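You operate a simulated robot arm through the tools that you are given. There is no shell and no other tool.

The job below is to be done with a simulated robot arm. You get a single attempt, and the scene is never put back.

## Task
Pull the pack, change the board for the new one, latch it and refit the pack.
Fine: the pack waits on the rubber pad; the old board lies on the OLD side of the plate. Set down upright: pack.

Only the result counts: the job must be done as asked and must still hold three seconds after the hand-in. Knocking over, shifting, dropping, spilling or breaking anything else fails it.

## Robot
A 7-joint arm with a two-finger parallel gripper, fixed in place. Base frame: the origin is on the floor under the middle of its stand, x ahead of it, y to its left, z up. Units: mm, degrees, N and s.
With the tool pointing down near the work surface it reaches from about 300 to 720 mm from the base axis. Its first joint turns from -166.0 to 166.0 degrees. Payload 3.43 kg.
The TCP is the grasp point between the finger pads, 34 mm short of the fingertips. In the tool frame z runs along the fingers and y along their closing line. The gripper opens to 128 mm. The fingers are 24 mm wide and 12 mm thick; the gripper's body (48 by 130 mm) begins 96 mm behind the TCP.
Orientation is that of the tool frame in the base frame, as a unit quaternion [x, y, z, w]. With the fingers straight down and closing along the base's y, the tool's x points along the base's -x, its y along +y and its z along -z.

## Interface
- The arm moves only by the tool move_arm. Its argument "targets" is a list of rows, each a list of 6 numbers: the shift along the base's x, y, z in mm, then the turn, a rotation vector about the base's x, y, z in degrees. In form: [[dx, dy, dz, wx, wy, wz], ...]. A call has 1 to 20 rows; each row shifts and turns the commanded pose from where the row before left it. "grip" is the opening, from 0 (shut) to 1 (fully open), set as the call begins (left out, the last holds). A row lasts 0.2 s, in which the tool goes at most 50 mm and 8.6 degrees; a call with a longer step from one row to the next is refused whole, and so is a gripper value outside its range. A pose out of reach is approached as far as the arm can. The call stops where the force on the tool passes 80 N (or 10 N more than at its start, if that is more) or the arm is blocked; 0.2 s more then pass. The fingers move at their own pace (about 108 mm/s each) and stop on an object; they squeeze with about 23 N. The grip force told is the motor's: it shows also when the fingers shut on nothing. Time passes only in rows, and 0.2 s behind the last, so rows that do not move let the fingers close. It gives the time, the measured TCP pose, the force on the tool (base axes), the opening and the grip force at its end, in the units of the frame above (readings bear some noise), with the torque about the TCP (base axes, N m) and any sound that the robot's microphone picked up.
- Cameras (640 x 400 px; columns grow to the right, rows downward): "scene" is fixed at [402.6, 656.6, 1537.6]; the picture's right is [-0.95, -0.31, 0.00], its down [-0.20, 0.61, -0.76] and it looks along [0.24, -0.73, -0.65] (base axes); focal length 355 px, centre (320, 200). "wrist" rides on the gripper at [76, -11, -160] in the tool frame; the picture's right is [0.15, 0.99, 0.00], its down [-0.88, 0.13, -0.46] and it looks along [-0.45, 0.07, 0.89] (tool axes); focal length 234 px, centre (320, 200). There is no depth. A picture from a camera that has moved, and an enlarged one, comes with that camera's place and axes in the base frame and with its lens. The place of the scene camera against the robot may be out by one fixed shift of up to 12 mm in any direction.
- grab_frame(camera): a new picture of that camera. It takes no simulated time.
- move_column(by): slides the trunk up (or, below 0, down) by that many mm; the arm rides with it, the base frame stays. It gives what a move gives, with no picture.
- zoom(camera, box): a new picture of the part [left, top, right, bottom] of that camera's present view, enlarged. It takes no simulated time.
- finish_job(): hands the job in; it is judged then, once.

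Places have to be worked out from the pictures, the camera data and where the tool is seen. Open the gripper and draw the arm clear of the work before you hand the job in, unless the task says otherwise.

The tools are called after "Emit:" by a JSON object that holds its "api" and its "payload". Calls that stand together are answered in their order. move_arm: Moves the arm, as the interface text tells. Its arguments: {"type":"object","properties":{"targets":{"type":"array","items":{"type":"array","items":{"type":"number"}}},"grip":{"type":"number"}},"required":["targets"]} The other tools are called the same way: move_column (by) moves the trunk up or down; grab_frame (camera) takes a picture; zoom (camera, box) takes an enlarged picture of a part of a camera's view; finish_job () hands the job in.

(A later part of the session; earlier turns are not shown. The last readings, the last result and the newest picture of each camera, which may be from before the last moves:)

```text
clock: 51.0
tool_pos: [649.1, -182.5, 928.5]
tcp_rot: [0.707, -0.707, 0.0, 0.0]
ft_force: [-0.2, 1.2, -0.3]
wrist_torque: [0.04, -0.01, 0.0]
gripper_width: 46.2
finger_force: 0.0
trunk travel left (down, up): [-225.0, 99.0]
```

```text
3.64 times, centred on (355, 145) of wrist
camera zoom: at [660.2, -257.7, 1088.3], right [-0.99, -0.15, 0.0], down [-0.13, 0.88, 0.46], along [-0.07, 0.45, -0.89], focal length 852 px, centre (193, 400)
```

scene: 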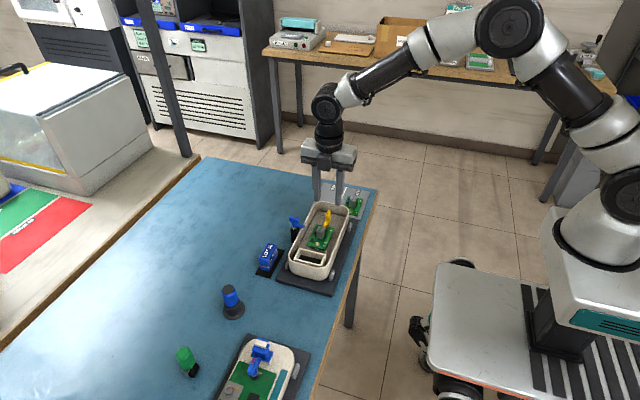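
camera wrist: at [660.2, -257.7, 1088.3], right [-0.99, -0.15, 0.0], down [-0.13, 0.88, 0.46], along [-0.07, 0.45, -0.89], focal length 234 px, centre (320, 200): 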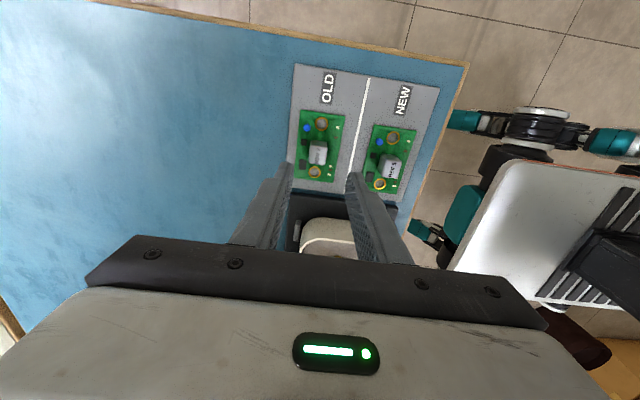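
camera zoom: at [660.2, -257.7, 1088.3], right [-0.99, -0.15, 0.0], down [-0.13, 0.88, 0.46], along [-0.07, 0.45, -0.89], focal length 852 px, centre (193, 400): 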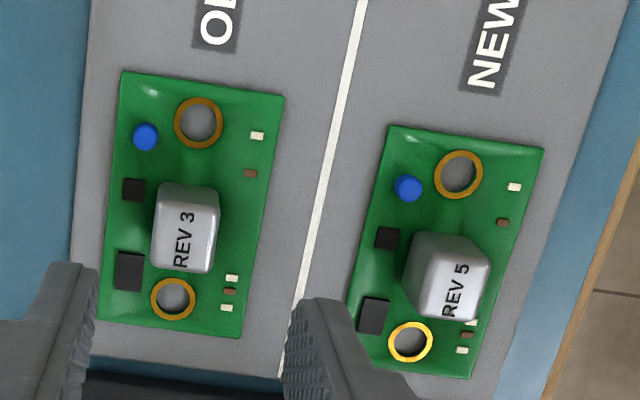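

Relative to the released old board, the new one sits at (−87.8, +3.3) mm with the same orientation. I move over it at the same height.

Emit:
{"api": "move_arm", "payload": {"targets": [[-29.2, 1.1, 0, 0, 0, 0], [-29.2, 1.1, 0, 0, 0, 0], [-29.1, 1.0, 0, 0, 0, 0], [0, 0, 0, 0, 0, 0], [0, 0, 0, 0, 0, 0]]}}

Emit:
{"api": "zoom", "payload": {"camera": "wrist", "box": [270, 90, 390, 190]}}

Emit:
{"api": "grab_frame", "payload": {"camera": "scene"}}

```text
clock: 52.2
tool_pos: [562.2, -181.2, 926.5]
tcp_rot: [0.708, -0.706, 0.0, -0.001]
ft_force: [-0.1, -1.0, 0.7]
wrist_torque: [-0.03, 0.0, 0.0]
gripper_width: 46.1
finger_force: 0.2
trunk travel left (down, up): [-225.0, 99.0]
```

```text
4.00 times, centred on (330, 140) of wrist
camera zoom: at [573.6, -255.8, 1087.1], right [-0.99, -0.15, 0.0], down [-0.13, 0.88, 0.46], along [-0.07, 0.45, -0.89], focal length 937 px, centre (280, 440)
```

zoom: 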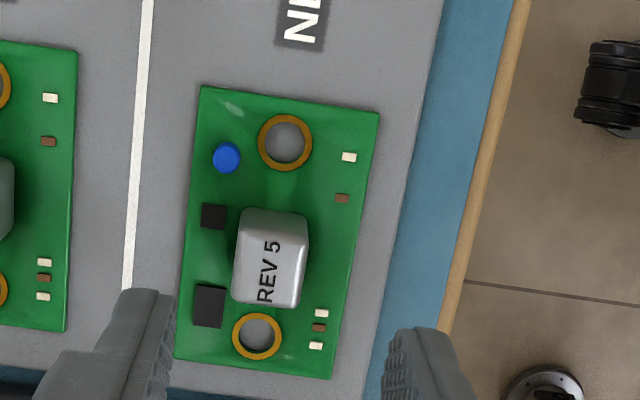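

```text
taken
```

scene: 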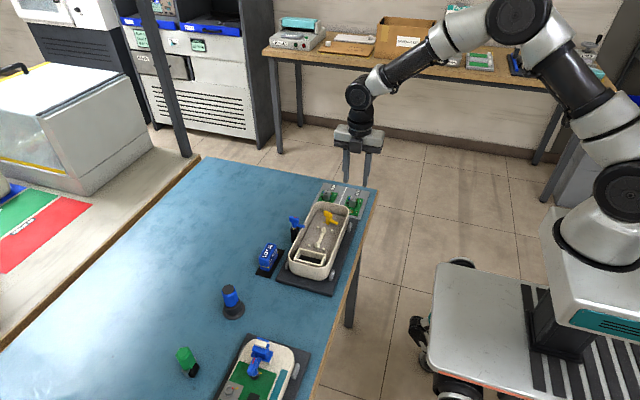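

Compared with the old board's picture at the same height, the new one needs about +0.5 mm in x and +2 mm in y more. I apply that while descending to the grip height and compare with my reference image.

Emit:
{"api": "move_arm", "payload": {"targets": [[0.25, 1, -30, 0, 0, 0], [0.25, 1, -30, 0, 0, 0], [0, 0, -10, 0, 0, 0], [0, 0, 0, 0, 0, 0], [0, 0, 0, 0, 0, 0]]}}

Emit:
{"api": "zoom", "payload": {"camera": "wrist", "box": [280, 110, 380, 210]}}

Emit:
{"api": "zoom", "payload": {"camera": "scene", "box": [310, 150, 400, 230]}}

```text
clock: 53.4
tool_pos: [561.8, -179.9, 855.5]
tcp_rot: [0.707, -0.707, 0.0, 0.0]
ft_force: [0.6, 0.5, 0.0]
wrist_torque: [-0.01, 0.02, 0.01]
gripper_width: 46.1
finger_force: 0.1
trunk travel left (down, up): [-225.0, 99.0]
```

```text
4.00 times, centred on (330, 160) of wrist
camera zoom: at [574.5, -254.7, 1015.3], right [-0.99, -0.15, 0.0], down [-0.13, 0.88, 0.46], along [-0.07, 0.45, -0.89], focal length 937 px, centre (280, 360)
```

zoom: 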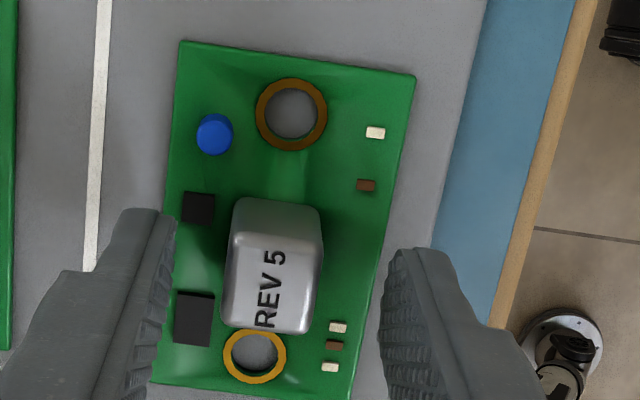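

```text
5.00 times, centred on (355, 190) of scene
camera zoom: at [402.6, 656.6, 1537.6], right [-0.95, -0.31, 0.0], down [-0.2, 0.61, -0.76], along [0.24, -0.73, -0.65], focal length 1776 px, centre (145, 250)
```

zoom: 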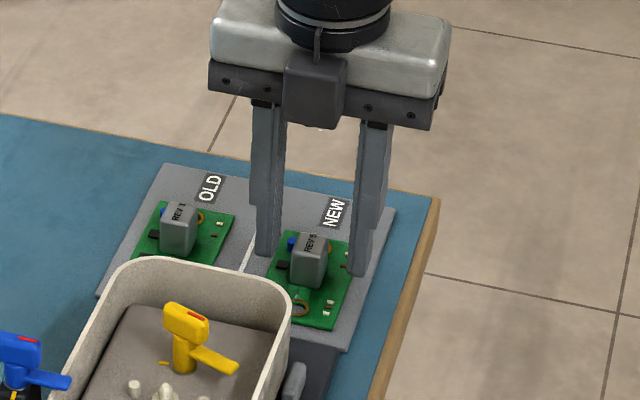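

Against the reference, the board should appear about 8 px further right and a few px lower, so I shift the tool +1.8 mm in x and −1.6 mm in y and go down to z≈850.

Emit:
{"api": "move_arm", "payload": {"targets": [[1.8, -1.6, 0, 0, 0, 0], [0, 0, -6, 0, 0, 0], [0, 0, 0, 0, 0, 0], [0, 0, 0, 0, 0, 0]]}}

Emit:
{"api": "zoom", "payload": {"camera": "wrist", "box": [280, 110, 380, 210]}}

```text
clock: 54.4
tool_pos: [564.3, -180.2, 850.0]
tcp_rot: [0.708, -0.707, 0.0, 0.0]
ft_force: [-0.3, 0.1, 0.2]
wrist_torque: [-0.02, -0.02, 0.01]
gripper_width: 46.0
finger_force: 0.0
trunk travel left (down, up): [-225.0, 99.0]
```

```text
4.00 times, centred on (330, 160) of wrist
camera zoom: at [576.0, -256.1, 1010.0], right [-0.99, -0.15, 0.0], down [-0.13, 0.88, 0.46], along [-0.07, 0.45, -0.89], focal length 937 px, centre (280, 360)
```

zoom: 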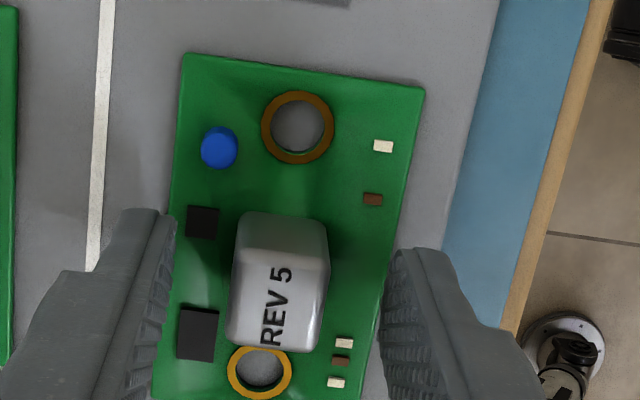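

Nearly identical to the reference now. I make a final +0.4/−0.2 mm trim, lower 1 mm and close on the can.

Emit:
{"api": "move_arm", "payload": {"targets": [[0.4, -0.2, -1, 0, 0, 0], [0, 0, 0, 0, 0, 0]]}}

Emit:
{"api": "move_arm", "payload": {"targets": [[0, 0, 0, 0, 0, 0], [0, 0, 0, 0, 0, 0], [0, 0, 0, 0, 0, 0]], "grip": 0.0}}

Emit:
{"api": "zoom", "payload": {"camera": "wrist", "box": [280, 110, 380, 210]}}

```text
clock: 55.0
tool_pos: [566.1, -180.0, 849.5]
tcp_rot: [-0.707, 0.707, 0.0, -0.001]
ft_force: [0.3, 0.2, 0.9]
wrist_torque: [0.01, 0.01, 0.02]
gripper_width: 46.1
finger_force: 0.0
trunk travel left (down, up): [-225.0, 99.0]
```

```text
clock: 55.8
tool_pos: [565.9, -181.4, 848.8]
tcp_rot: [0.707, -0.707, -0.001, 0.0]
ft_force: [1.6, 0.0, -0.3]
wrist_torque: [-0.03, 0.01, 0.01]
gripper_width: 18.9
finger_force: 23.4
trunk travel left (down, up): [-225.0, 99.0]
```

```text
4.00 times, centred on (330, 160) of wrist
camera zoom: at [577.2, -256.2, 1009.1], right [-0.99, -0.15, 0.0], down [-0.13, 0.88, 0.46], along [-0.07, 0.45, -0.89], focal length 937 px, centre (280, 360)
```

zoom: 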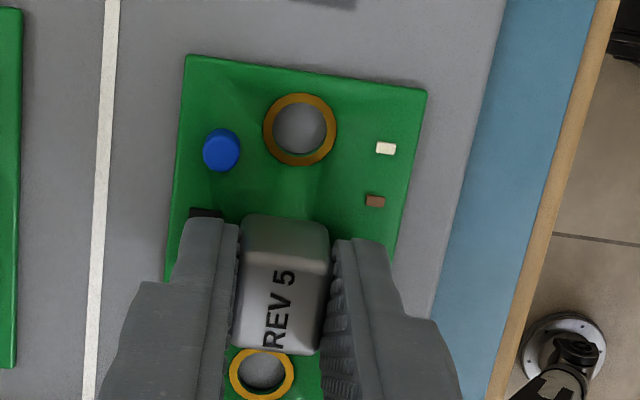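

The grip on the new board matches the reference within a fraction of a millimetre. I lift it, carry it over the fixture at the recorded seat position, and look at the pegs through the holes.

Emit:
{"api": "move_arm", "payload": {"targets": [[0, 0, 6, 0, 0, 0], [0, 0, 30, 0, 0, 0], [0, 0, 38, 0, 0, 0], [0, 0, 38, 0, 0, 0], [8, 40.4, 0, 0, 0, 0], [8, 40.4, 0, 0, 0, 0], [8, 40.4, 0, 0, 0, 0], [8, 40.5, 0, 0, 0, 0], [8.2, 40.5, 0, 0, 0, 0], [0, 0, 0, 0, 0, 0], [0, 0, 0, 0, 0, 0]]}}

Emit:
{"api": "zoom", "payload": {"camera": "wrist", "box": [280, 110, 380, 210]}}

Emit:
{"api": "zoom", "payload": {"camera": "scene", "box": [290, 170, 370, 260]}}

```text
clock: 58.2
tool_pos: [610.2, 21.6, 958.2]
tcp_rot: [0.708, -0.706, 0.0, 0.0]
ft_force: [0.0, -0.1, -0.6]
wrist_torque: [0.01, 0.05, -0.01]
gripper_width: 18.7
finger_force: 23.0
trunk travel left (down, up): [-225.0, 99.0]
```

```text
4.00 times, centred on (330, 160) of wrist
camera zoom: at [620.9, -53.7, 1117.5], right [-0.99, -0.15, 0.0], down [-0.13, 0.88, 0.46], along [-0.07, 0.45, -0.89], focal length 937 px, centre (280, 360)
```

zoom: 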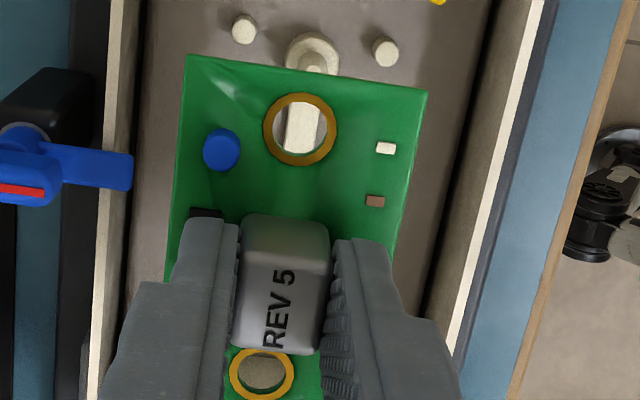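

```text
4.44 times, centred on (330, 215) of scene
camera zoom: at [402.6, 656.6, 1537.6], right [-0.95, -0.31, 0.0], down [-0.2, 0.61, -0.76], along [0.24, -0.73, -0.65], focal length 1578 px, centre (276, 133)
```

zoom: 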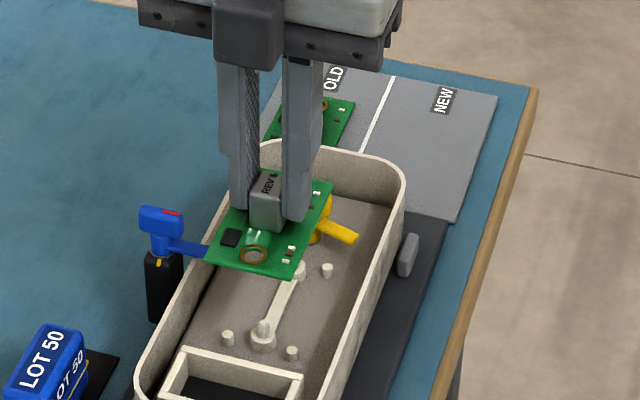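

The measured x (610) and z are off from what I commanded; I wait a moment and read the pose again before going on.

Emit:
{"api": "move_arm", "payload": {"targets": [[0, 0, 0, 0, 0, 0], [0, 0, 0, 0, 0, 0], [0, 0, 0, 0, 0, 0]]}}

Emit:
{"api": "move_arm", "payload": {"targets": [[0, 0, 0, 0, 0, 0]]}}

Emit:
{"api": "zoom", "payload": {"camera": "wrist", "box": [280, 110, 380, 210]}}

```text
clock: 59.0
tool_pos: [609.8, 20.6, 957.6]
tcp_rot: [-0.707, 0.707, 0.0, 0.001]
ft_force: [-0.1, 0.0, -0.5]
wrist_torque: [-0.02, -0.03, 0.03]
gripper_width: 19.0
finger_force: 22.7
trunk travel left (down, up): [-225.0, 99.0]
```

```text
clock: 59.4
tool_pos: [609.4, 22.5, 957.4]
tcp_rot: [0.708, -0.707, 0.0, 0.0]
ft_force: [0.1, -0.2, -0.4]
wrist_torque: [-0.01, 0.0, -0.04]
gripper_width: 18.9
finger_force: 23.1
trunk travel left (down, up): [-225.0, 99.0]
```

```text
4.00 times, centred on (330, 160) of wrist
camera zoom: at [620.9, -53.8, 1117.5], right [-0.99, -0.15, 0.0], down [-0.13, 0.88, 0.46], along [-0.07, 0.45, -0.89], focal length 937 px, centre (280, 360)
```

zoom: 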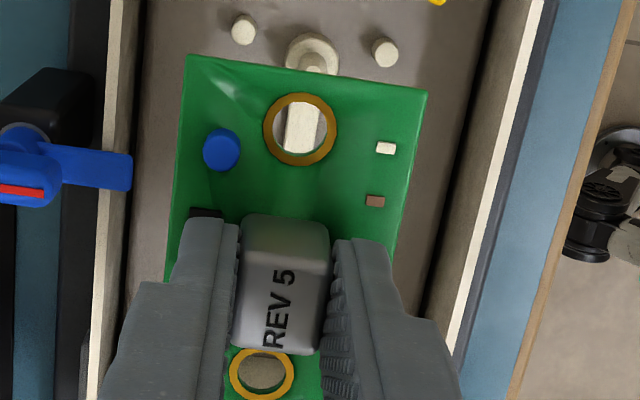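

The pegs also appear about 5 mm off toward −x in the picture, so the arm really is off its commanded spot. I command −4.3 mm in x and see how the arm responds.

Emit:
{"api": "move_arm", "payload": {"targets": [[-2.2, 0, 0, 0, 0, 0], [-2.1, 0, 0, 0, 0, 0], [0, 0, 0, 0, 0, 0], [0, 0, 0, 0, 0, 0]]}}

Emit:
{"api": "move_arm", "payload": {"targets": [[0, 0, 0, 0, 0, 0], [0, 0, 0, 0, 0, 0]]}}

Emit:
{"api": "zoom", "payload": {"camera": "wrist", "box": [280, 110, 380, 210]}}

```text
clock: 60.4
tool_pos: [601.4, 21.5, 957.6]
tcp_rot: [0.708, -0.707, 0.0, 0.0]
ft_force: [0.5, 0.7, -1.5]
wrist_torque: [0.0, -0.03, -0.01]
gripper_width: 19.3
finger_force: 23.0
trunk travel left (down, up): [-225.0, 99.0]
```

```text
clock: 61.0
tool_pos: [602.8, 21.3, 958.8]
tcp_rot: [0.707, -0.707, 0.0, 0.001]
ft_force: [0.5, 0.1, -0.5]
wrist_torque: [-0.03, -0.03, -0.02]
gripper_width: 19.3
finger_force: 22.7
trunk travel left (down, up): [-225.0, 99.0]
```

```text
4.00 times, centred on (330, 160) of wrist
camera zoom: at [613.4, -53.8, 1118.7], right [-0.99, -0.15, 0.0], down [-0.13, 0.88, 0.46], along [-0.07, 0.45, -0.89], focal length 937 px, centre (280, 360)
```

zoom: 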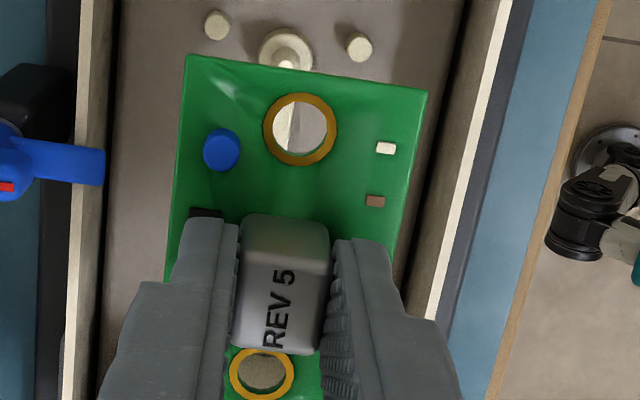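

The arm overshot (now x≈602.3), so its tracking has some slack in this posture. I nudge +2.7 mm in x and lower 30 mm, then re-read.

Emit:
{"api": "move_arm", "payload": {"targets": [[2.7, 0, 0, 0, 0, 0], [0, 0, -15, 0, 0, 0], [0, 0, -15, 0, 0, 0], [0, 0, 0, 0, 0, 0], [0, 0, 0, 0, 0, 0]]}}

Emit:
{"api": "move_arm", "payload": {"targets": [[0, 0, 0, 0, 0, 0], [0, 0, 0, 0, 0, 0]]}}

Emit:
{"api": "zoom", "payload": {"camera": "wrist", "box": [280, 110, 380, 210]}}

Emit:
{"api": "grab_frame", "payload": {"camera": "scene"}}

```text
clock: 62.2
tool_pos: [604.1, 23.2, 931.4]
tcp_rot: [-0.707, 0.707, -0.001, 0.0]
ft_force: [-0.2, -0.3, 0.3]
wrist_torque: [-0.03, 0.03, -0.01]
gripper_width: 18.9
finger_force: 23.1
trunk travel left (down, up): [-225.0, 99.0]
```

```text
clock: 62.8
tool_pos: [603.1, 22.6, 930.5]
tcp_rot: [0.707, -0.707, -0.001, 0.0]
ft_force: [-0.4, 0.1, -1.5]
wrist_torque: [-0.01, -0.01, 0.0]
gripper_width: 18.9
finger_force: 23.2
trunk travel left (down, up): [-225.0, 99.0]
```

```text
4.00 times, centred on (330, 160) of wrist
camera zoom: at [615.6, -52.9, 1090.7], right [-0.99, -0.15, 0.0], down [-0.13, 0.88, 0.46], along [-0.07, 0.45, -0.89], focal length 937 px, centre (280, 360)
```

zoom: 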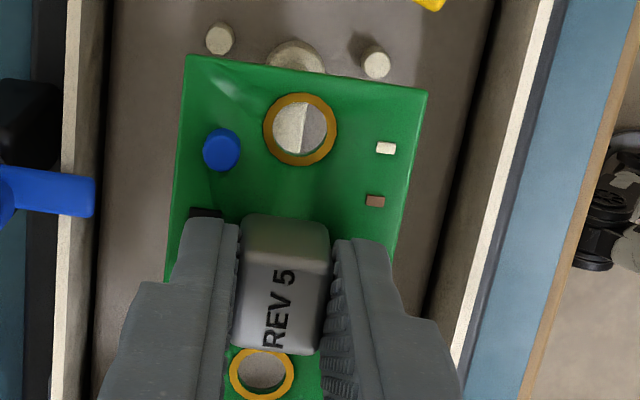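

```text
taken
```

scene: 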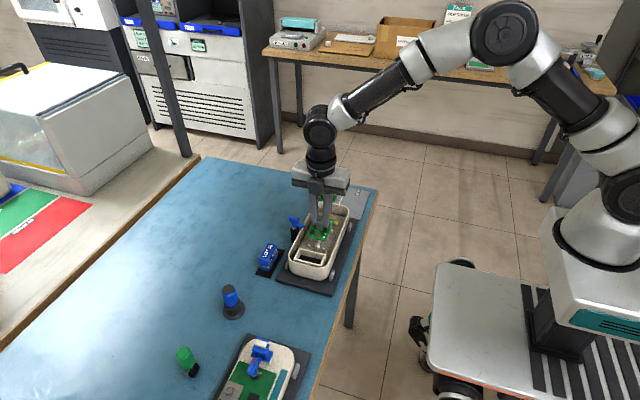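

The camera pose report is far steadier than the TCP reading; by it the seat reference was TCP (605.6, 20.4, 892.4) and I am now at (604.6, 23.1, 930.7). I correct by that difference while lowering 20 mm.

Emit:
{"api": "move_arm", "payload": {"targets": [[1.0, -2.7, 0, 0, 0, 0], [0, 0, -10, 0, 0, 0], [0, 0, -10, 0, 0, 0], [0, 0, 0, 0, 0, 0], [0, 0, 0, 0, 0, 0]]}}

Emit:
{"api": "zoom", "payload": {"camera": "wrist", "box": [280, 110, 380, 210]}}

```text
clock: 64.0
tool_pos: [606.1, 18.9, 909.7]
tcp_rot: [-0.707, 0.707, 0.001, 0.0]
ft_force: [-0.3, -0.1, -0.2]
wrist_torque: [0.01, 0.02, 0.0]
gripper_width: 19.0
finger_force: 22.7
trunk travel left (down, up): [-225.0, 99.0]
```

```text
4.00 times, centred on (330, 160) of wrist
camera zoom: at [616.1, -55.6, 1071.0], right [-0.99, -0.15, 0.0], down [-0.13, 0.88, 0.46], along [-0.07, 0.45, -0.89], focal length 937 px, centre (280, 360)
```

zoom: 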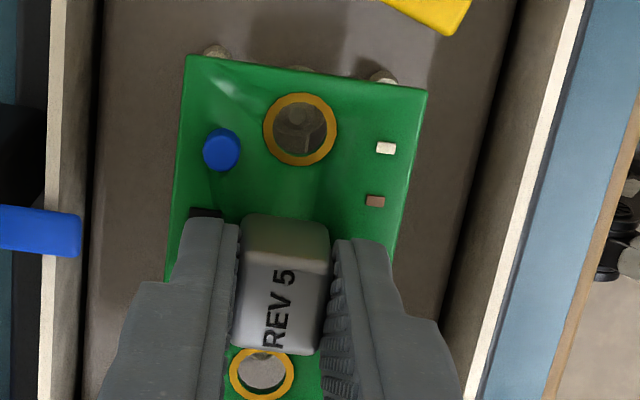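

The peg tips now appear inside the holes where they should be. I enlarge the holes to verify the alignment before lowering.

Emit:
{"api": "zoom", "payload": {"camera": "wrist", "box": [305, 125, 345, 150]}}

Emit:
{"api": "zoom", "payload": {"camera": "wrist", "box": [305, 190, 345, 215]}}

Emit:
{"api": "zoom", "payload": {"camera": "scene", "box": [290, 190, 370, 260]}}

```text
16.00 times, centred on (325, 138) of wrist
camera zoom: at [616.1, -55.6, 1071.0], right [-0.99, -0.15, 0.0], down [-0.13, 0.88, 0.46], along [-0.07, 0.45, -0.89], focal length 3747 px, centre (240, 1200)
```

zoom: 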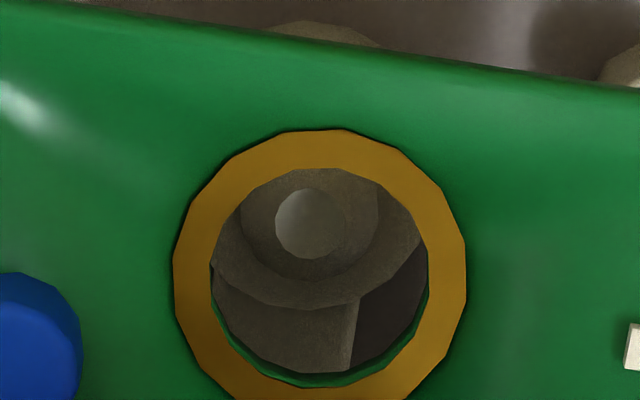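

```text
16.00 times, centred on (325, 202) of wrist
camera zoom: at [616.1, -55.6, 1071.0], right [-0.99, -0.15, 0.0], down [-0.13, 0.88, 0.46], along [-0.07, 0.45, -0.89], focal length 3747 px, centre (240, 160)
```

zoom: 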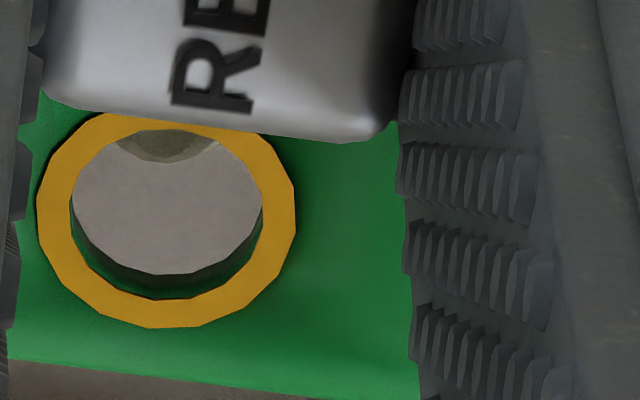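

```text
5.71 times, centred on (330, 225) of scene
camera zoom: at [402.6, 656.6, 1537.6], right [-0.95, -0.31, 0.0], down [-0.2, 0.61, -0.76], along [0.24, -0.73, -0.65], focal length 2029 px, centre (263, 57)
```

zoom: 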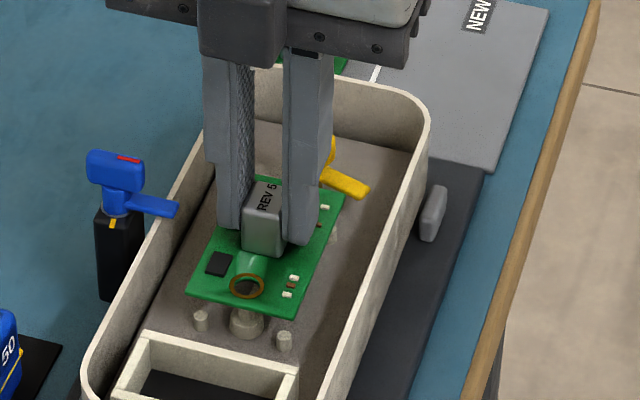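

The hole (≈11.6 mm) is clearly larger than the peg (≈7.8 mm) and the tip shows inside it with about 0.4 mm error in x. I trim +0.4 mm in x, lower 7 mm and check again.

Emit:
{"api": "move_arm", "payload": {"targets": [[0.4, 0, -3, 0, 0, 0], [0, 0, -4, 0, 0, 0], [0, 0, 0, 0, 0, 0], [0, 0, 0, 0, 0, 0]]}}

Emit:
{"api": "zoom", "payload": {"camera": "wrist", "box": [305, 125, 345, 150]}}

Emit:
{"api": "zoom", "payload": {"camera": "wrist", "box": [305, 190, 345, 215]}}

```text
clock: 65.0
tool_pos: [605.2, 18.9, 905.1]
tcp_rot: [-0.707, 0.707, 0.0, 0.0]
ft_force: [-0.5, -0.5, -0.9]
wrist_torque: [0.02, 0.01, 0.03]
gripper_width: 19.2
finger_force: 22.9
trunk travel left (down, up): [-225.0, 99.0]
```

```text
16.00 times, centred on (325, 138) of wrist
camera zoom: at [616.9, -55.7, 1064.1], right [-0.99, -0.15, 0.0], down [-0.13, 0.88, 0.46], along [-0.07, 0.45, -0.89], focal length 3747 px, centre (240, 1200)
```

zoom: 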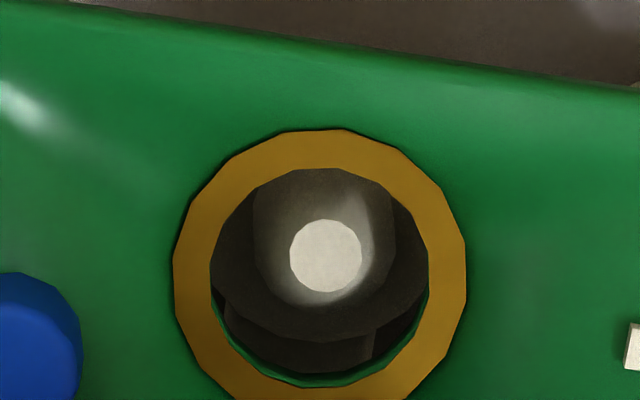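

```text
16.00 times, centred on (325, 202) of wrist
camera zoom: at [616.9, -55.7, 1064.1], right [-0.99, -0.15, 0.0], down [-0.13, 0.88, 0.46], along [-0.07, 0.45, -0.89], focal length 3747 px, centre (240, 160)
```

zoom: 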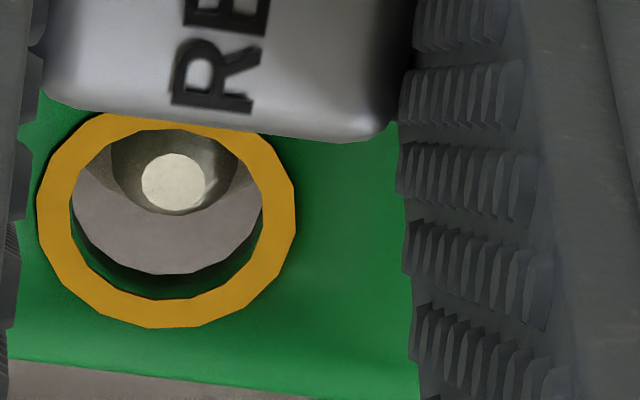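

Solving both holes together: the board should move about −0.4 mm in x and +0.6 mm in y to centre on the pegs. I apply it and lower over the peg tips.

Emit:
{"api": "move_arm", "payload": {"targets": [[-0.4, 0.6, 0, 0, 0, 0], [0, 0, -3, 0, 0, 0], [0, 0, -3, 0, 0, 0], [0, 0, 0, 0, 0, 0], [0, 0, 0, 0, 0, 0]]}}

Emit:
{"api": "zoom", "payload": {"camera": "wrist", "box": [305, 125, 345, 150]}}

Emit:
{"api": "zoom", "payload": {"camera": "wrist", "box": [305, 190, 345, 215]}}

```text
clock: 66.2
tool_pos: [604.0, 19.5, 898.2]
tcp_rot: [-0.706, 0.708, -0.001, 0.0]
ft_force: [0.8, -0.5, -1.0]
wrist_torque: [0.0, -0.04, -0.03]
gripper_width: 19.0
finger_force: 22.7
trunk travel left (down, up): [-225.0, 99.0]
```

```text
16.00 times, centred on (325, 138) of wrist
camera zoom: at [616.0, -55.8, 1058.6], right [-0.99, -0.15, 0.0], down [-0.13, 0.88, 0.46], along [-0.07, 0.45, -0.89], focal length 3747 px, centre (240, 1200)
```

zoom: 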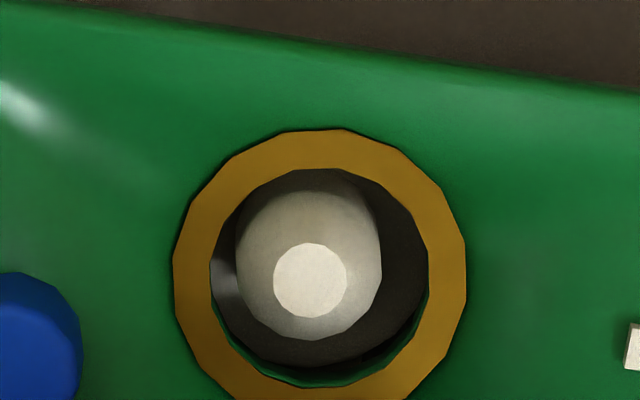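

```text
16.00 times, centred on (325, 202) of wrist
camera zoom: at [616.0, -55.8, 1058.6], right [-0.99, -0.15, 0.0], down [-0.13, 0.88, 0.46], along [-0.07, 0.45, -0.89], focal length 3747 px, centre (240, 160)
```

zoom: 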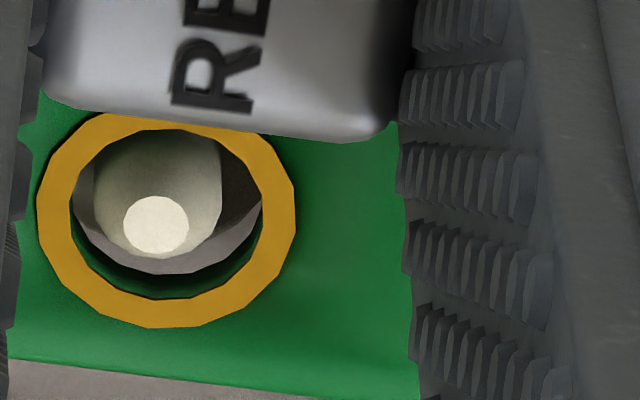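

The tips are at the hole plane with only about 0.5 mm offset, inside the clearance. I trim (+0.3, +0.8) and continue down in small steps, watching force.

Emit:
{"api": "move_arm", "payload": {"targets": [[0.3, 0.8, -1.5, 0, 0, 0], [0, 0, -1.5, 0, 0, 0], [0, 0, 0, 0, 0, 0], [0, 0, 0, 0, 0, 0]]}}

Emit:
{"api": "zoom", "payload": {"camera": "wrist", "box": [305, 125, 345, 150]}}

Emit:
{"api": "zoom", "payload": {"camera": "wrist", "box": [305, 190, 345, 215]}}

```text
clock: 67.2
tool_pos: [604.2, 19.8, 896.6]
tcp_rot: [-0.707, 0.707, 0.0, 0.0]
ft_force: [0.6, 0.4, 2.1]
wrist_torque: [-0.03, 0.03, -0.05]
gripper_width: 18.9
finger_force: 23.5
trunk travel left (down, up): [-225.0, 99.0]
```

```text
16.00 times, centred on (325, 138) of wrist
camera zoom: at [616.3, -54.9, 1055.7], right [-0.99, -0.15, 0.0], down [-0.13, 0.88, 0.46], along [-0.07, 0.45, -0.89], focal length 3747 px, centre (240, 1200)
```

zoom: 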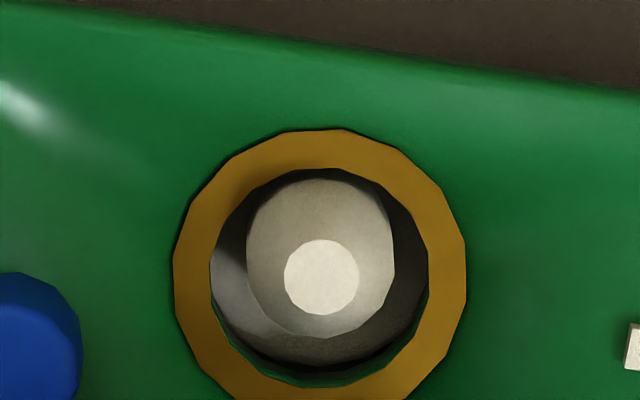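

```text
16.00 times, centred on (325, 202) of wrist
camera zoom: at [616.3, -54.9, 1055.7], right [-0.99, -0.15, 0.0], down [-0.13, 0.88, 0.46], along [-0.07, 0.45, -0.89], focal length 3747 px, centre (240, 160)
```

zoom: 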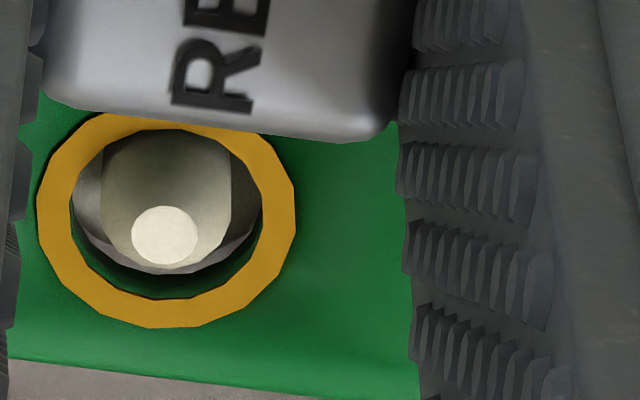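

Both pegs are centred in the holes within 0.3 mm. I lower the last few millimetres in small steps.

Emit:
{"api": "move_arm", "payload": {"targets": [[0, 0, -1.5, 0, 0, 0], [0, 0, 0, 0, 0, 0]]}}

Emit:
{"api": "move_arm", "payload": {"targets": [[0, 0, -1, 0, 0, 0], [0, 0, 0, 0, 0, 0]]}}

Emit:
{"api": "zoom", "payload": {"camera": "wrist", "box": [280, 110, 380, 210]}}

Emit:
{"api": "zoom", "payload": {"camera": "scene", "box": [290, 190, 370, 260]}}

```text
clock: 67.8
tool_pos: [603.8, 19.3, 894.8]
tcp_rot: [-0.707, 0.707, -0.001, 0.001]
ft_force: [0.6, -4.4, 9.2]
wrist_torque: [-0.19, 0.04, 0.02]
gripper_width: 18.9
finger_force: 23.1
trunk travel left (down, up): [-225.0, 99.0]
```

```text
clock: 68.4
tool_pos: [604.2, 20.1, 894.9]
tcp_rot: [-0.707, 0.707, -0.002, 0.001]
ft_force: [4.2, -7.0, 15.6]
wrist_torque: [-0.18, -0.02, 0.0]
gripper_width: 19.0
finger_force: 22.7
trunk travel left (down, up): [-225.0, 99.0]
```

```text
4.00 times, centred on (330, 160) of wrist
camera zoom: at [615.8, -55.7, 1054.4], right [-0.99, -0.15, 0.0], down [-0.13, 0.88, 0.46], along [-0.06, 0.45, -0.89], focal length 937 px, centre (280, 360)
```

zoom: 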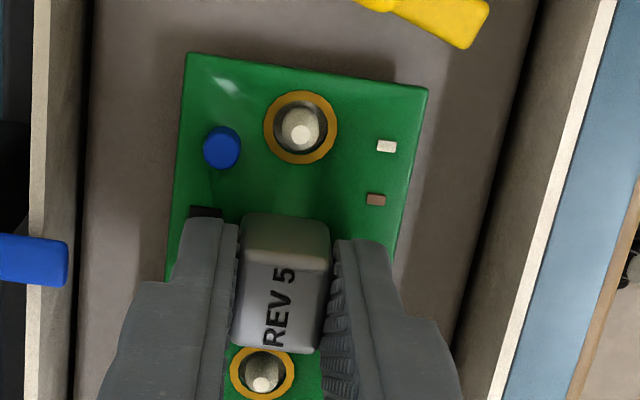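

```text
5.71 times, centred on (330, 225) of scene
camera zoom: at [402.6, 656.6, 1537.6], right [-0.95, -0.31, 0.0], down [-0.2, 0.61, -0.76], along [0.24, -0.73, -0.65], focal length 2029 px, centre (263, 57)
```

zoom: 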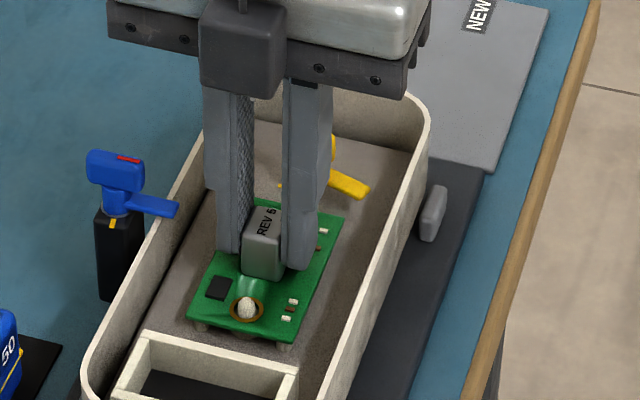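

The board is seated: height matches the expected 894.5 for this grip, with 15 N supporting force, and pegs stand proud through both holes. I relieve the load and release.

Emit:
{"api": "move_arm", "payload": {"targets": [[0, 0, 1.5, 0, 0, 0], [0, 0, 0, 0, 0, 0]]}}

Emit:
{"api": "move_arm", "payload": {"targets": [[0, 0, 0, 0, 0, 0], [0, 0, 0, 0, 0, 0]], "grip": 0.33}}

Emit:
{"api": "zoom", "payload": {"camera": "wrist", "box": [280, 110, 380, 210]}}

Emit:
{"api": "move_arm", "payload": {"targets": [[0, 0, 10, 0, 0, 0], [0, 0, 25, 0, 0, 0], [0, 0, 25, 0, 0, 0], [0, 0, 0, 0, 0, 0], [0, 0, 0, 0, 0, 0]]}}

Emit:
{"api": "grab_frame", "payload": {"camera": "wrist"}}

Emit:
{"api": "zoom", "payload": {"camera": "scene", "box": [290, 190, 370, 260]}}

```text
clock: 69.0
tool_pos: [603.8, 19.5, 894.3]
tcp_rot: [0.707, -0.707, 0.001, -0.002]
ft_force: [12.8, -7.4, 6.8]
wrist_torque: [-0.27, -0.35, -0.01]
gripper_width: 19.0
finger_force: 23.1
trunk travel left (down, up): [-225.0, 99.0]
```

```text
clock: 69.6
tool_pos: [602.7, 20.1, 894.1]
tcp_rot: [-0.707, 0.707, 0.0, -0.001]
ft_force: [-0.2, 0.6, -0.2]
wrist_torque: [-0.01, 0.0, 0.0]
gripper_width: 42.1
finger_force: 0.0
trunk travel left (down, up): [-225.0, 99.0]
```

```text
4.00 times, centred on (330, 160) of wrist
camera zoom: at [615.0, -54.4, 1053.6], right [-0.99, -0.15, 0.0], down [-0.13, 0.88, 0.46], along [-0.07, 0.45, -0.89], focal length 937 px, centre (280, 360)
```

zoom: 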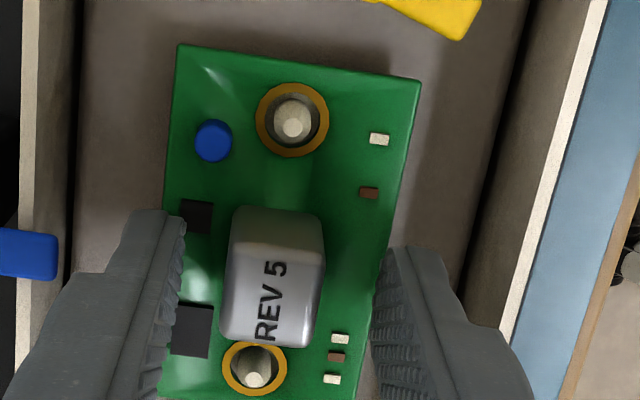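

```text
clock: 70.8
tool_pos: [605.1, 21.1, 955.6]
tcp_rot: [-0.707, 0.708, 0.0, 0.0]
ft_force: [-0.6, 0.3, 0.8]
wrist_torque: [-0.02, -0.01, 0.0]
gripper_width: 42.2
finger_force: 0.2
trunk travel left (down, up): [-225.0, 99.0]
```

```text
taken
camera wrist: at [617.2, -53.1, 1114.7], right [-0.99, -0.15, 0.0], down [-0.13, 0.88, 0.46], along [-0.07, 0.45, -0.89], focal length 234 px, centre (320, 200)
```

wrist: 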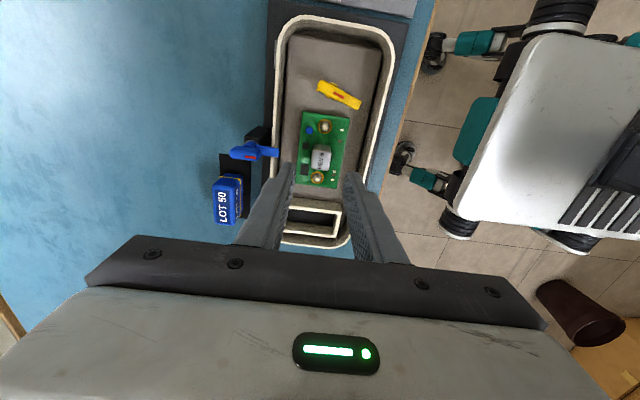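

```text
5.71 times, centred on (330, 225) of scene
camera zoom: at [402.6, 656.6, 1537.6], right [-0.95, -0.31, 0.0], down [-0.2, 0.61, -0.76], along [0.24, -0.73, -0.65], focal length 2029 px, centre (263, 57)
```

zoom: 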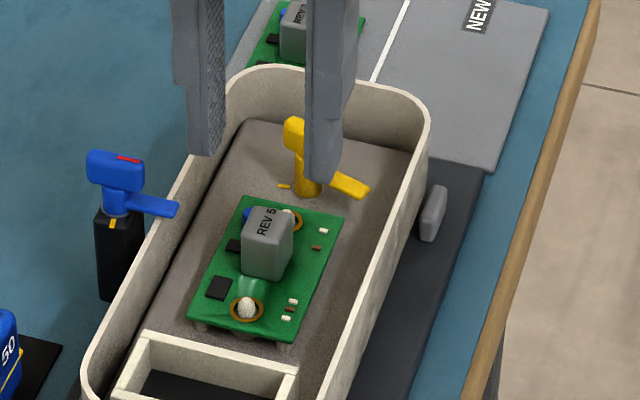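

The new board sits on its pegs. Next the latch: I turn the tool to match the open knob (about 167°) while moving over it, with a narrow opening so as not to touch the board.

Emit:
{"api": "move_arm", "payload": {"targets": [[-0.1, -7.5, 0, 0, 0, 8.55], [-0.1, -7.5, 0, 0, 0, 8.55], [-0.1, -7.5, 0, 0, 0, 8.55], [-0.1, -7.5, 0, 0, 0, 8.55], [-0.1, -7.5, 0, 0, 0, 8.55], [-0.1, -7.5, 0, 0, 0, 8.55], [-0.1, -7.5, 0, 0, 0, 8.55], [-0.1, -7.5, 0, 0, 0, 8.55], [-0.1, -7.6, 0, 0, 0, 8.6], [0, 0, 0, 0, 0, 0], [0, 0, 0, 0, 0, 0]], "grip": 0.2}}

Emit:
{"api": "zoom", "payload": {"camera": "wrist", "box": [260, 110, 380, 210]}}

Emit:
{"api": "zoom", "payload": {"camera": "wrist", "box": [200, 100, 340, 200]}}

```text
clock: 73.2
tool_pos: [603.0, -46.3, 955.4]
tcp_rot: [0.994, -0.113, 0.0, 0.001]
ft_force: [-0.4, -0.2, 0.2]
wrist_torque: [0.02, 0.03, 0.03]
gripper_width: 25.7
finger_force: 0.1
trunk travel left (down, up): [-225.0, 99.0]
```

```text
4.00 times, centred on (320, 160) of wrist
camera zoom: at [680.8, -52.9, 1114.5], right [-0.08, -1.0, 0.0], down [-0.89, 0.07, 0.46], along [-0.45, 0.04, -0.89], focal length 937 px, centre (320, 360)
```

zoom: 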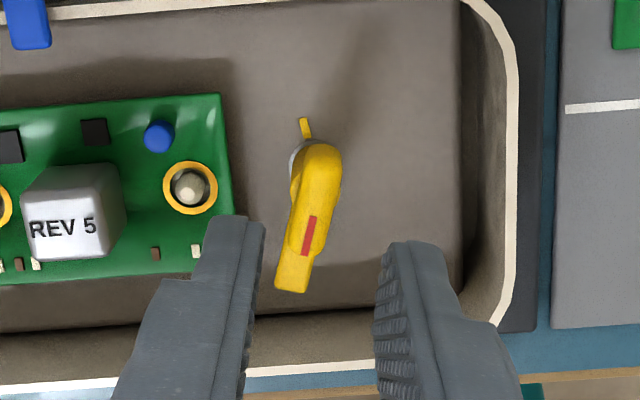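

```text
4.00 times, centred on (270, 150) of wrist
camera zoom: at [680.8, -52.9, 1114.5], right [-0.08, -1.0, 0.0], down [-0.89, 0.07, 0.46], along [-0.45, 0.04, -0.89], focal length 937 px, centre (520, 400)
```

zoom: 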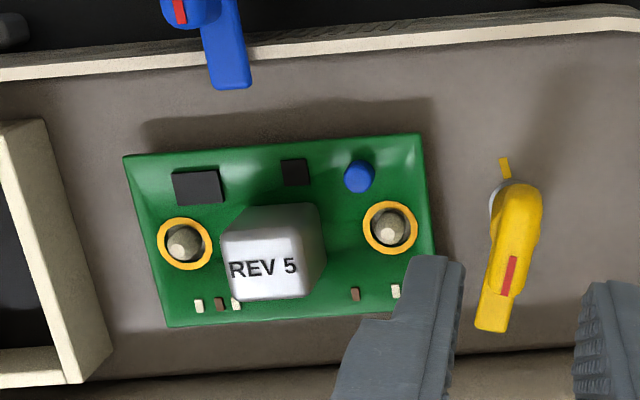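

The knob looks unchanged. I shift (+1.0, +1.7) to its pivot and descend until the fingertips are level with the bar top, then check.

Emit:
{"api": "move_arm", "payload": {"targets": [[1.0, 1.7, -15, 0, 0, 0], [0, 0, -20, 0, 0, 0], [0, 0, -8, 0, 0, 0], [0, 0, 0, 0, 0, 0], [0, 0, 0, 0, 0, 0]]}}

Emit:
{"api": "zoom", "payload": {"camera": "wrist", "box": [260, 110, 380, 210]}}

Emit:
{"api": "zoom", "payload": {"camera": "scene", "box": [290, 180, 370, 240]}}

```text
clock: 74.4
tool_pos: [604.6, -46.6, 911.5]
tcp_rot: [0.994, -0.113, 0.0, 0.0]
ft_force: [-0.1, -0.2, 0.2]
wrist_torque: [0.01, -0.03, 0.02]
gripper_width: 25.5
finger_force: 0.0
trunk travel left (down, up): [-225.0, 99.0]
```

```text
4.00 times, centred on (320, 160) of wrist
camera zoom: at [681.7, -51.8, 1071.0], right [-0.08, -1.0, 0.0], down [-0.89, 0.07, 0.46], along [-0.45, 0.04, -0.89], focal length 937 px, centre (320, 360)
```

zoom: 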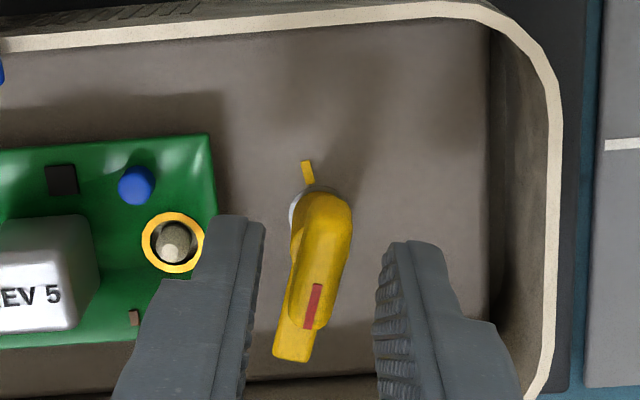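

```text
6.67 times, centred on (330, 210) of scene
camera zoom: at [402.6, 656.6, 1537.6], right [-0.95, -0.31, 0.0], down [-0.2, 0.61, -0.76], along [0.24, -0.73, -0.65], focal length 2367 px, centre (253, 133)
```

zoom: 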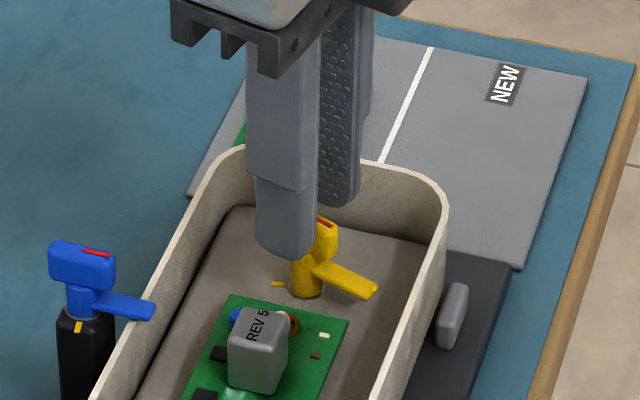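

The bar is centred between the fingers. I go down to grip depth and close on it.

Emit:
{"api": "move_arm", "payload": {"targets": [[0, 0, -7, 0, 0, 0], [0, 0, -7, 0, 0, 0], [0, 0, -7, 0, 0, 0], [0, 0, 0, 0, 0, 0]]}}

Emit:
{"api": "move_arm", "payload": {"targets": [[0, 0, 0, 0, 0, 0], [0, 0, 0, 0, 0, 0], [0, 0, 0, 0, 0, 0]], "grip": 0.0}}

Emit:
{"api": "zoom", "payload": {"camera": "wrist", "box": [260, 110, 380, 210]}}

```text
clock: 75.4
tool_pos: [604.8, -46.9, 891.4]
tcp_rot: [0.994, -0.113, 0.001, 0.0]
ft_force: [-0.4, -1.0, -0.1]
wrist_torque: [-0.01, 0.01, 0.01]
gripper_width: 25.3
finger_force: 0.0
trunk travel left (down, up): [-225.0, 99.0]
```

```text
clock: 76.2
tool_pos: [604.6, -46.0, 890.1]
tcp_rot: [0.993, -0.114, 0.0, 0.0]
ft_force: [-1.1, -1.2, 0.3]
wrist_torque: [-0.06, -0.1, 0.02]
gripper_width: 12.0
finger_force: 22.9
trunk travel left (down, up): [-225.0, 99.0]
```

```text
4.00 times, centred on (320, 160) of wrist
camera zoom: at [681.2, -51.6, 1049.9], right [-0.08, -1.0, 0.0], down [-0.89, 0.07, 0.46], along [-0.45, 0.04, -0.89], focal length 937 px, centre (320, 360)
```

zoom: 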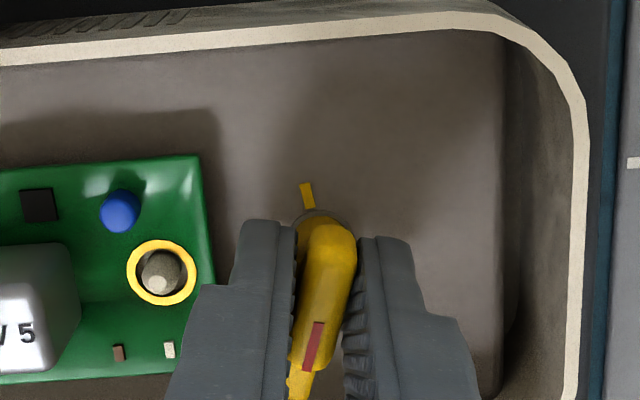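

Gripped at 12.0 mm with low load. I turn clockwise back toward the latched position in stages.

Emit:
{"api": "move_arm", "payload": {"targets": [[0, 0, 0, 0, 0, -8], [0, 0, 0, 0, 0, -8], [0, 0, 0, 0, 0, -8], [0, 0, 0, 0, 0, -8], [0, 0, 0, 0, 0, 0]]}}

Emit:
{"api": "move_arm", "payload": {"targets": [[0, 0, 0, 0, 0, -8], [0, 0, 0, 0, 0, -8], [0, 0, 0, 0, 0, -8], [0, 0, 0, 0, 0, 0]]}}

Emit:
{"api": "zoom", "payload": {"camera": "wrist", "box": [260, 110, 380, 210]}}

Emit:
{"api": "zoom", "payload": {"camera": "scene", "box": [290, 180, 370, 240]}}

```text
clock: 77.4
tool_pos: [604.4, -46.3, 890.3]
tcp_rot: [0.923, -0.384, -0.002, 0.001]
ft_force: [-7.1, 2.2, -4.1]
wrist_torque: [0.05, 0.08, 0.0]
gripper_width: 12.0
finger_force: 23.2
trunk travel left (down, up): [-225.0, 99.0]
```

```text
clock: 78.4
tool_pos: [605.2, -46.3, 889.4]
tcp_rot: [0.824, -0.567, -0.002, 0.0]
ft_force: [-8.8, 3.4, -2.9]
wrist_torque: [0.04, 0.16, -0.03]
gripper_width: 12.1
finger_force: 23.2
trunk travel left (down, up): [-225.0, 99.0]
```

```text
4.00 times, centred on (320, 160) of wrist
camera zoom: at [643.0, -111.8, 1049.9], right [-0.87, -0.49, 0.0], down [-0.44, 0.78, 0.46], along [-0.22, 0.4, -0.89], focal length 937 px, centre (320, 360)
```

zoom: 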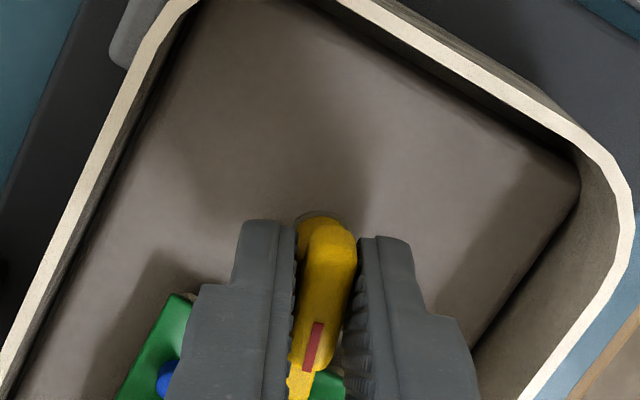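

```text
6.67 times, centred on (330, 210) of scene
camera zoom: at [402.6, 656.6, 1537.6], right [-0.95, -0.31, 0.0], down [-0.2, 0.61, -0.76], along [0.24, -0.73, -0.65], focal length 2367 px, centre (253, 133)
```

zoom: 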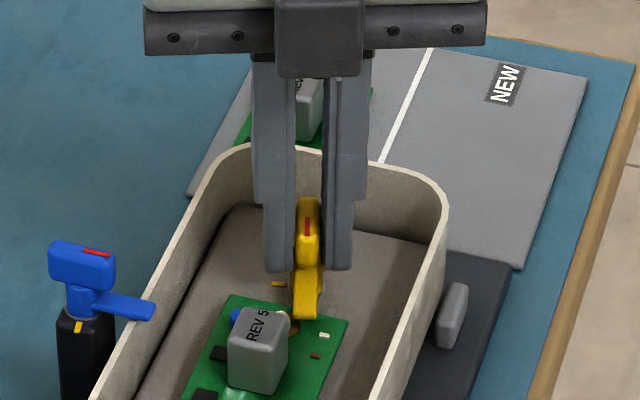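

The latch arm follows freely; about 21° remain. I continue in smaller stages watching the torque.

Emit:
{"api": "move_arm", "payload": {"targets": [[0, 0, 0, 0, 0, -7], [0, 0, 0, 0, 0, -7], [0, 0, 0, 0, 0, 0]]}}

Emit:
{"api": "move_arm", "payload": {"targets": [[0, 0, 0, 0, 0, -4], [0, 0, 0, 0, 0, 0]]}}

Emit:
{"api": "zoom", "payload": {"camera": "wrist", "box": [260, 120, 380, 240]}}

Emit:
{"api": "zoom", "payload": {"camera": "scene", "box": [290, 180, 370, 240]}}

```text
clock: 79.2
tool_pos: [604.7, -44.6, 890.2]
tcp_rot: [0.748, -0.664, 0.0, 0.0]
ft_force: [-6.3, 1.7, -3.5]
wrist_torque: [0.2, 0.25, 0.02]
gripper_width: 12.0
finger_force: 22.8
trunk travel left (down, up): [-225.0, 99.0]
```

```text
clock: 79.8
tool_pos: [604.8, -46.0, 889.7]
tcp_rot: [0.725, -0.689, 0.001, 0.0]
ft_force: [-0.8, 0.9, -2.0]
wrist_torque: [-0.13, 0.15, 0.12]
gripper_width: 11.9
finger_force: 23.3
trunk travel left (down, up): [-225.0, 99.0]
```

```text
3.33 times, centred on (320, 180) of wrist
camera zoom: at [620.4, -120.3, 1050.1], right [-0.98, -0.2, 0.0], down [-0.18, 0.87, 0.46], along [-0.09, 0.45, -0.89], focal length 781 px, centre (320, 267)
```

zoom: 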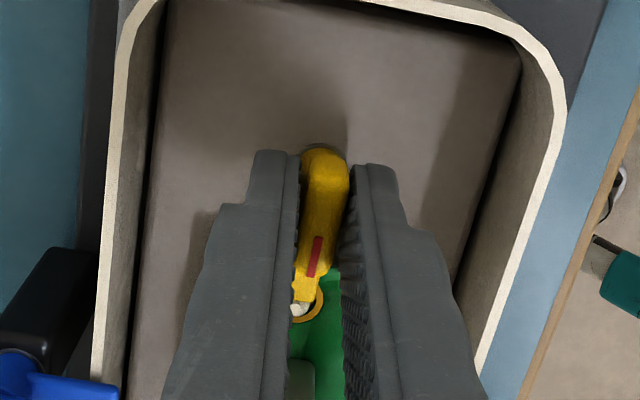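

```text
6.67 times, centred on (330, 210) of scene
camera zoom: at [402.6, 656.6, 1537.6], right [-0.95, -0.31, 0.0], down [-0.2, 0.61, -0.76], along [0.24, -0.73, -0.65], focal length 2367 px, centre (253, 133)
```

zoom: 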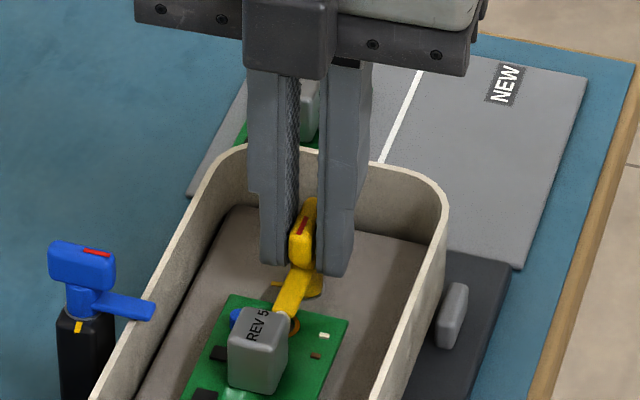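

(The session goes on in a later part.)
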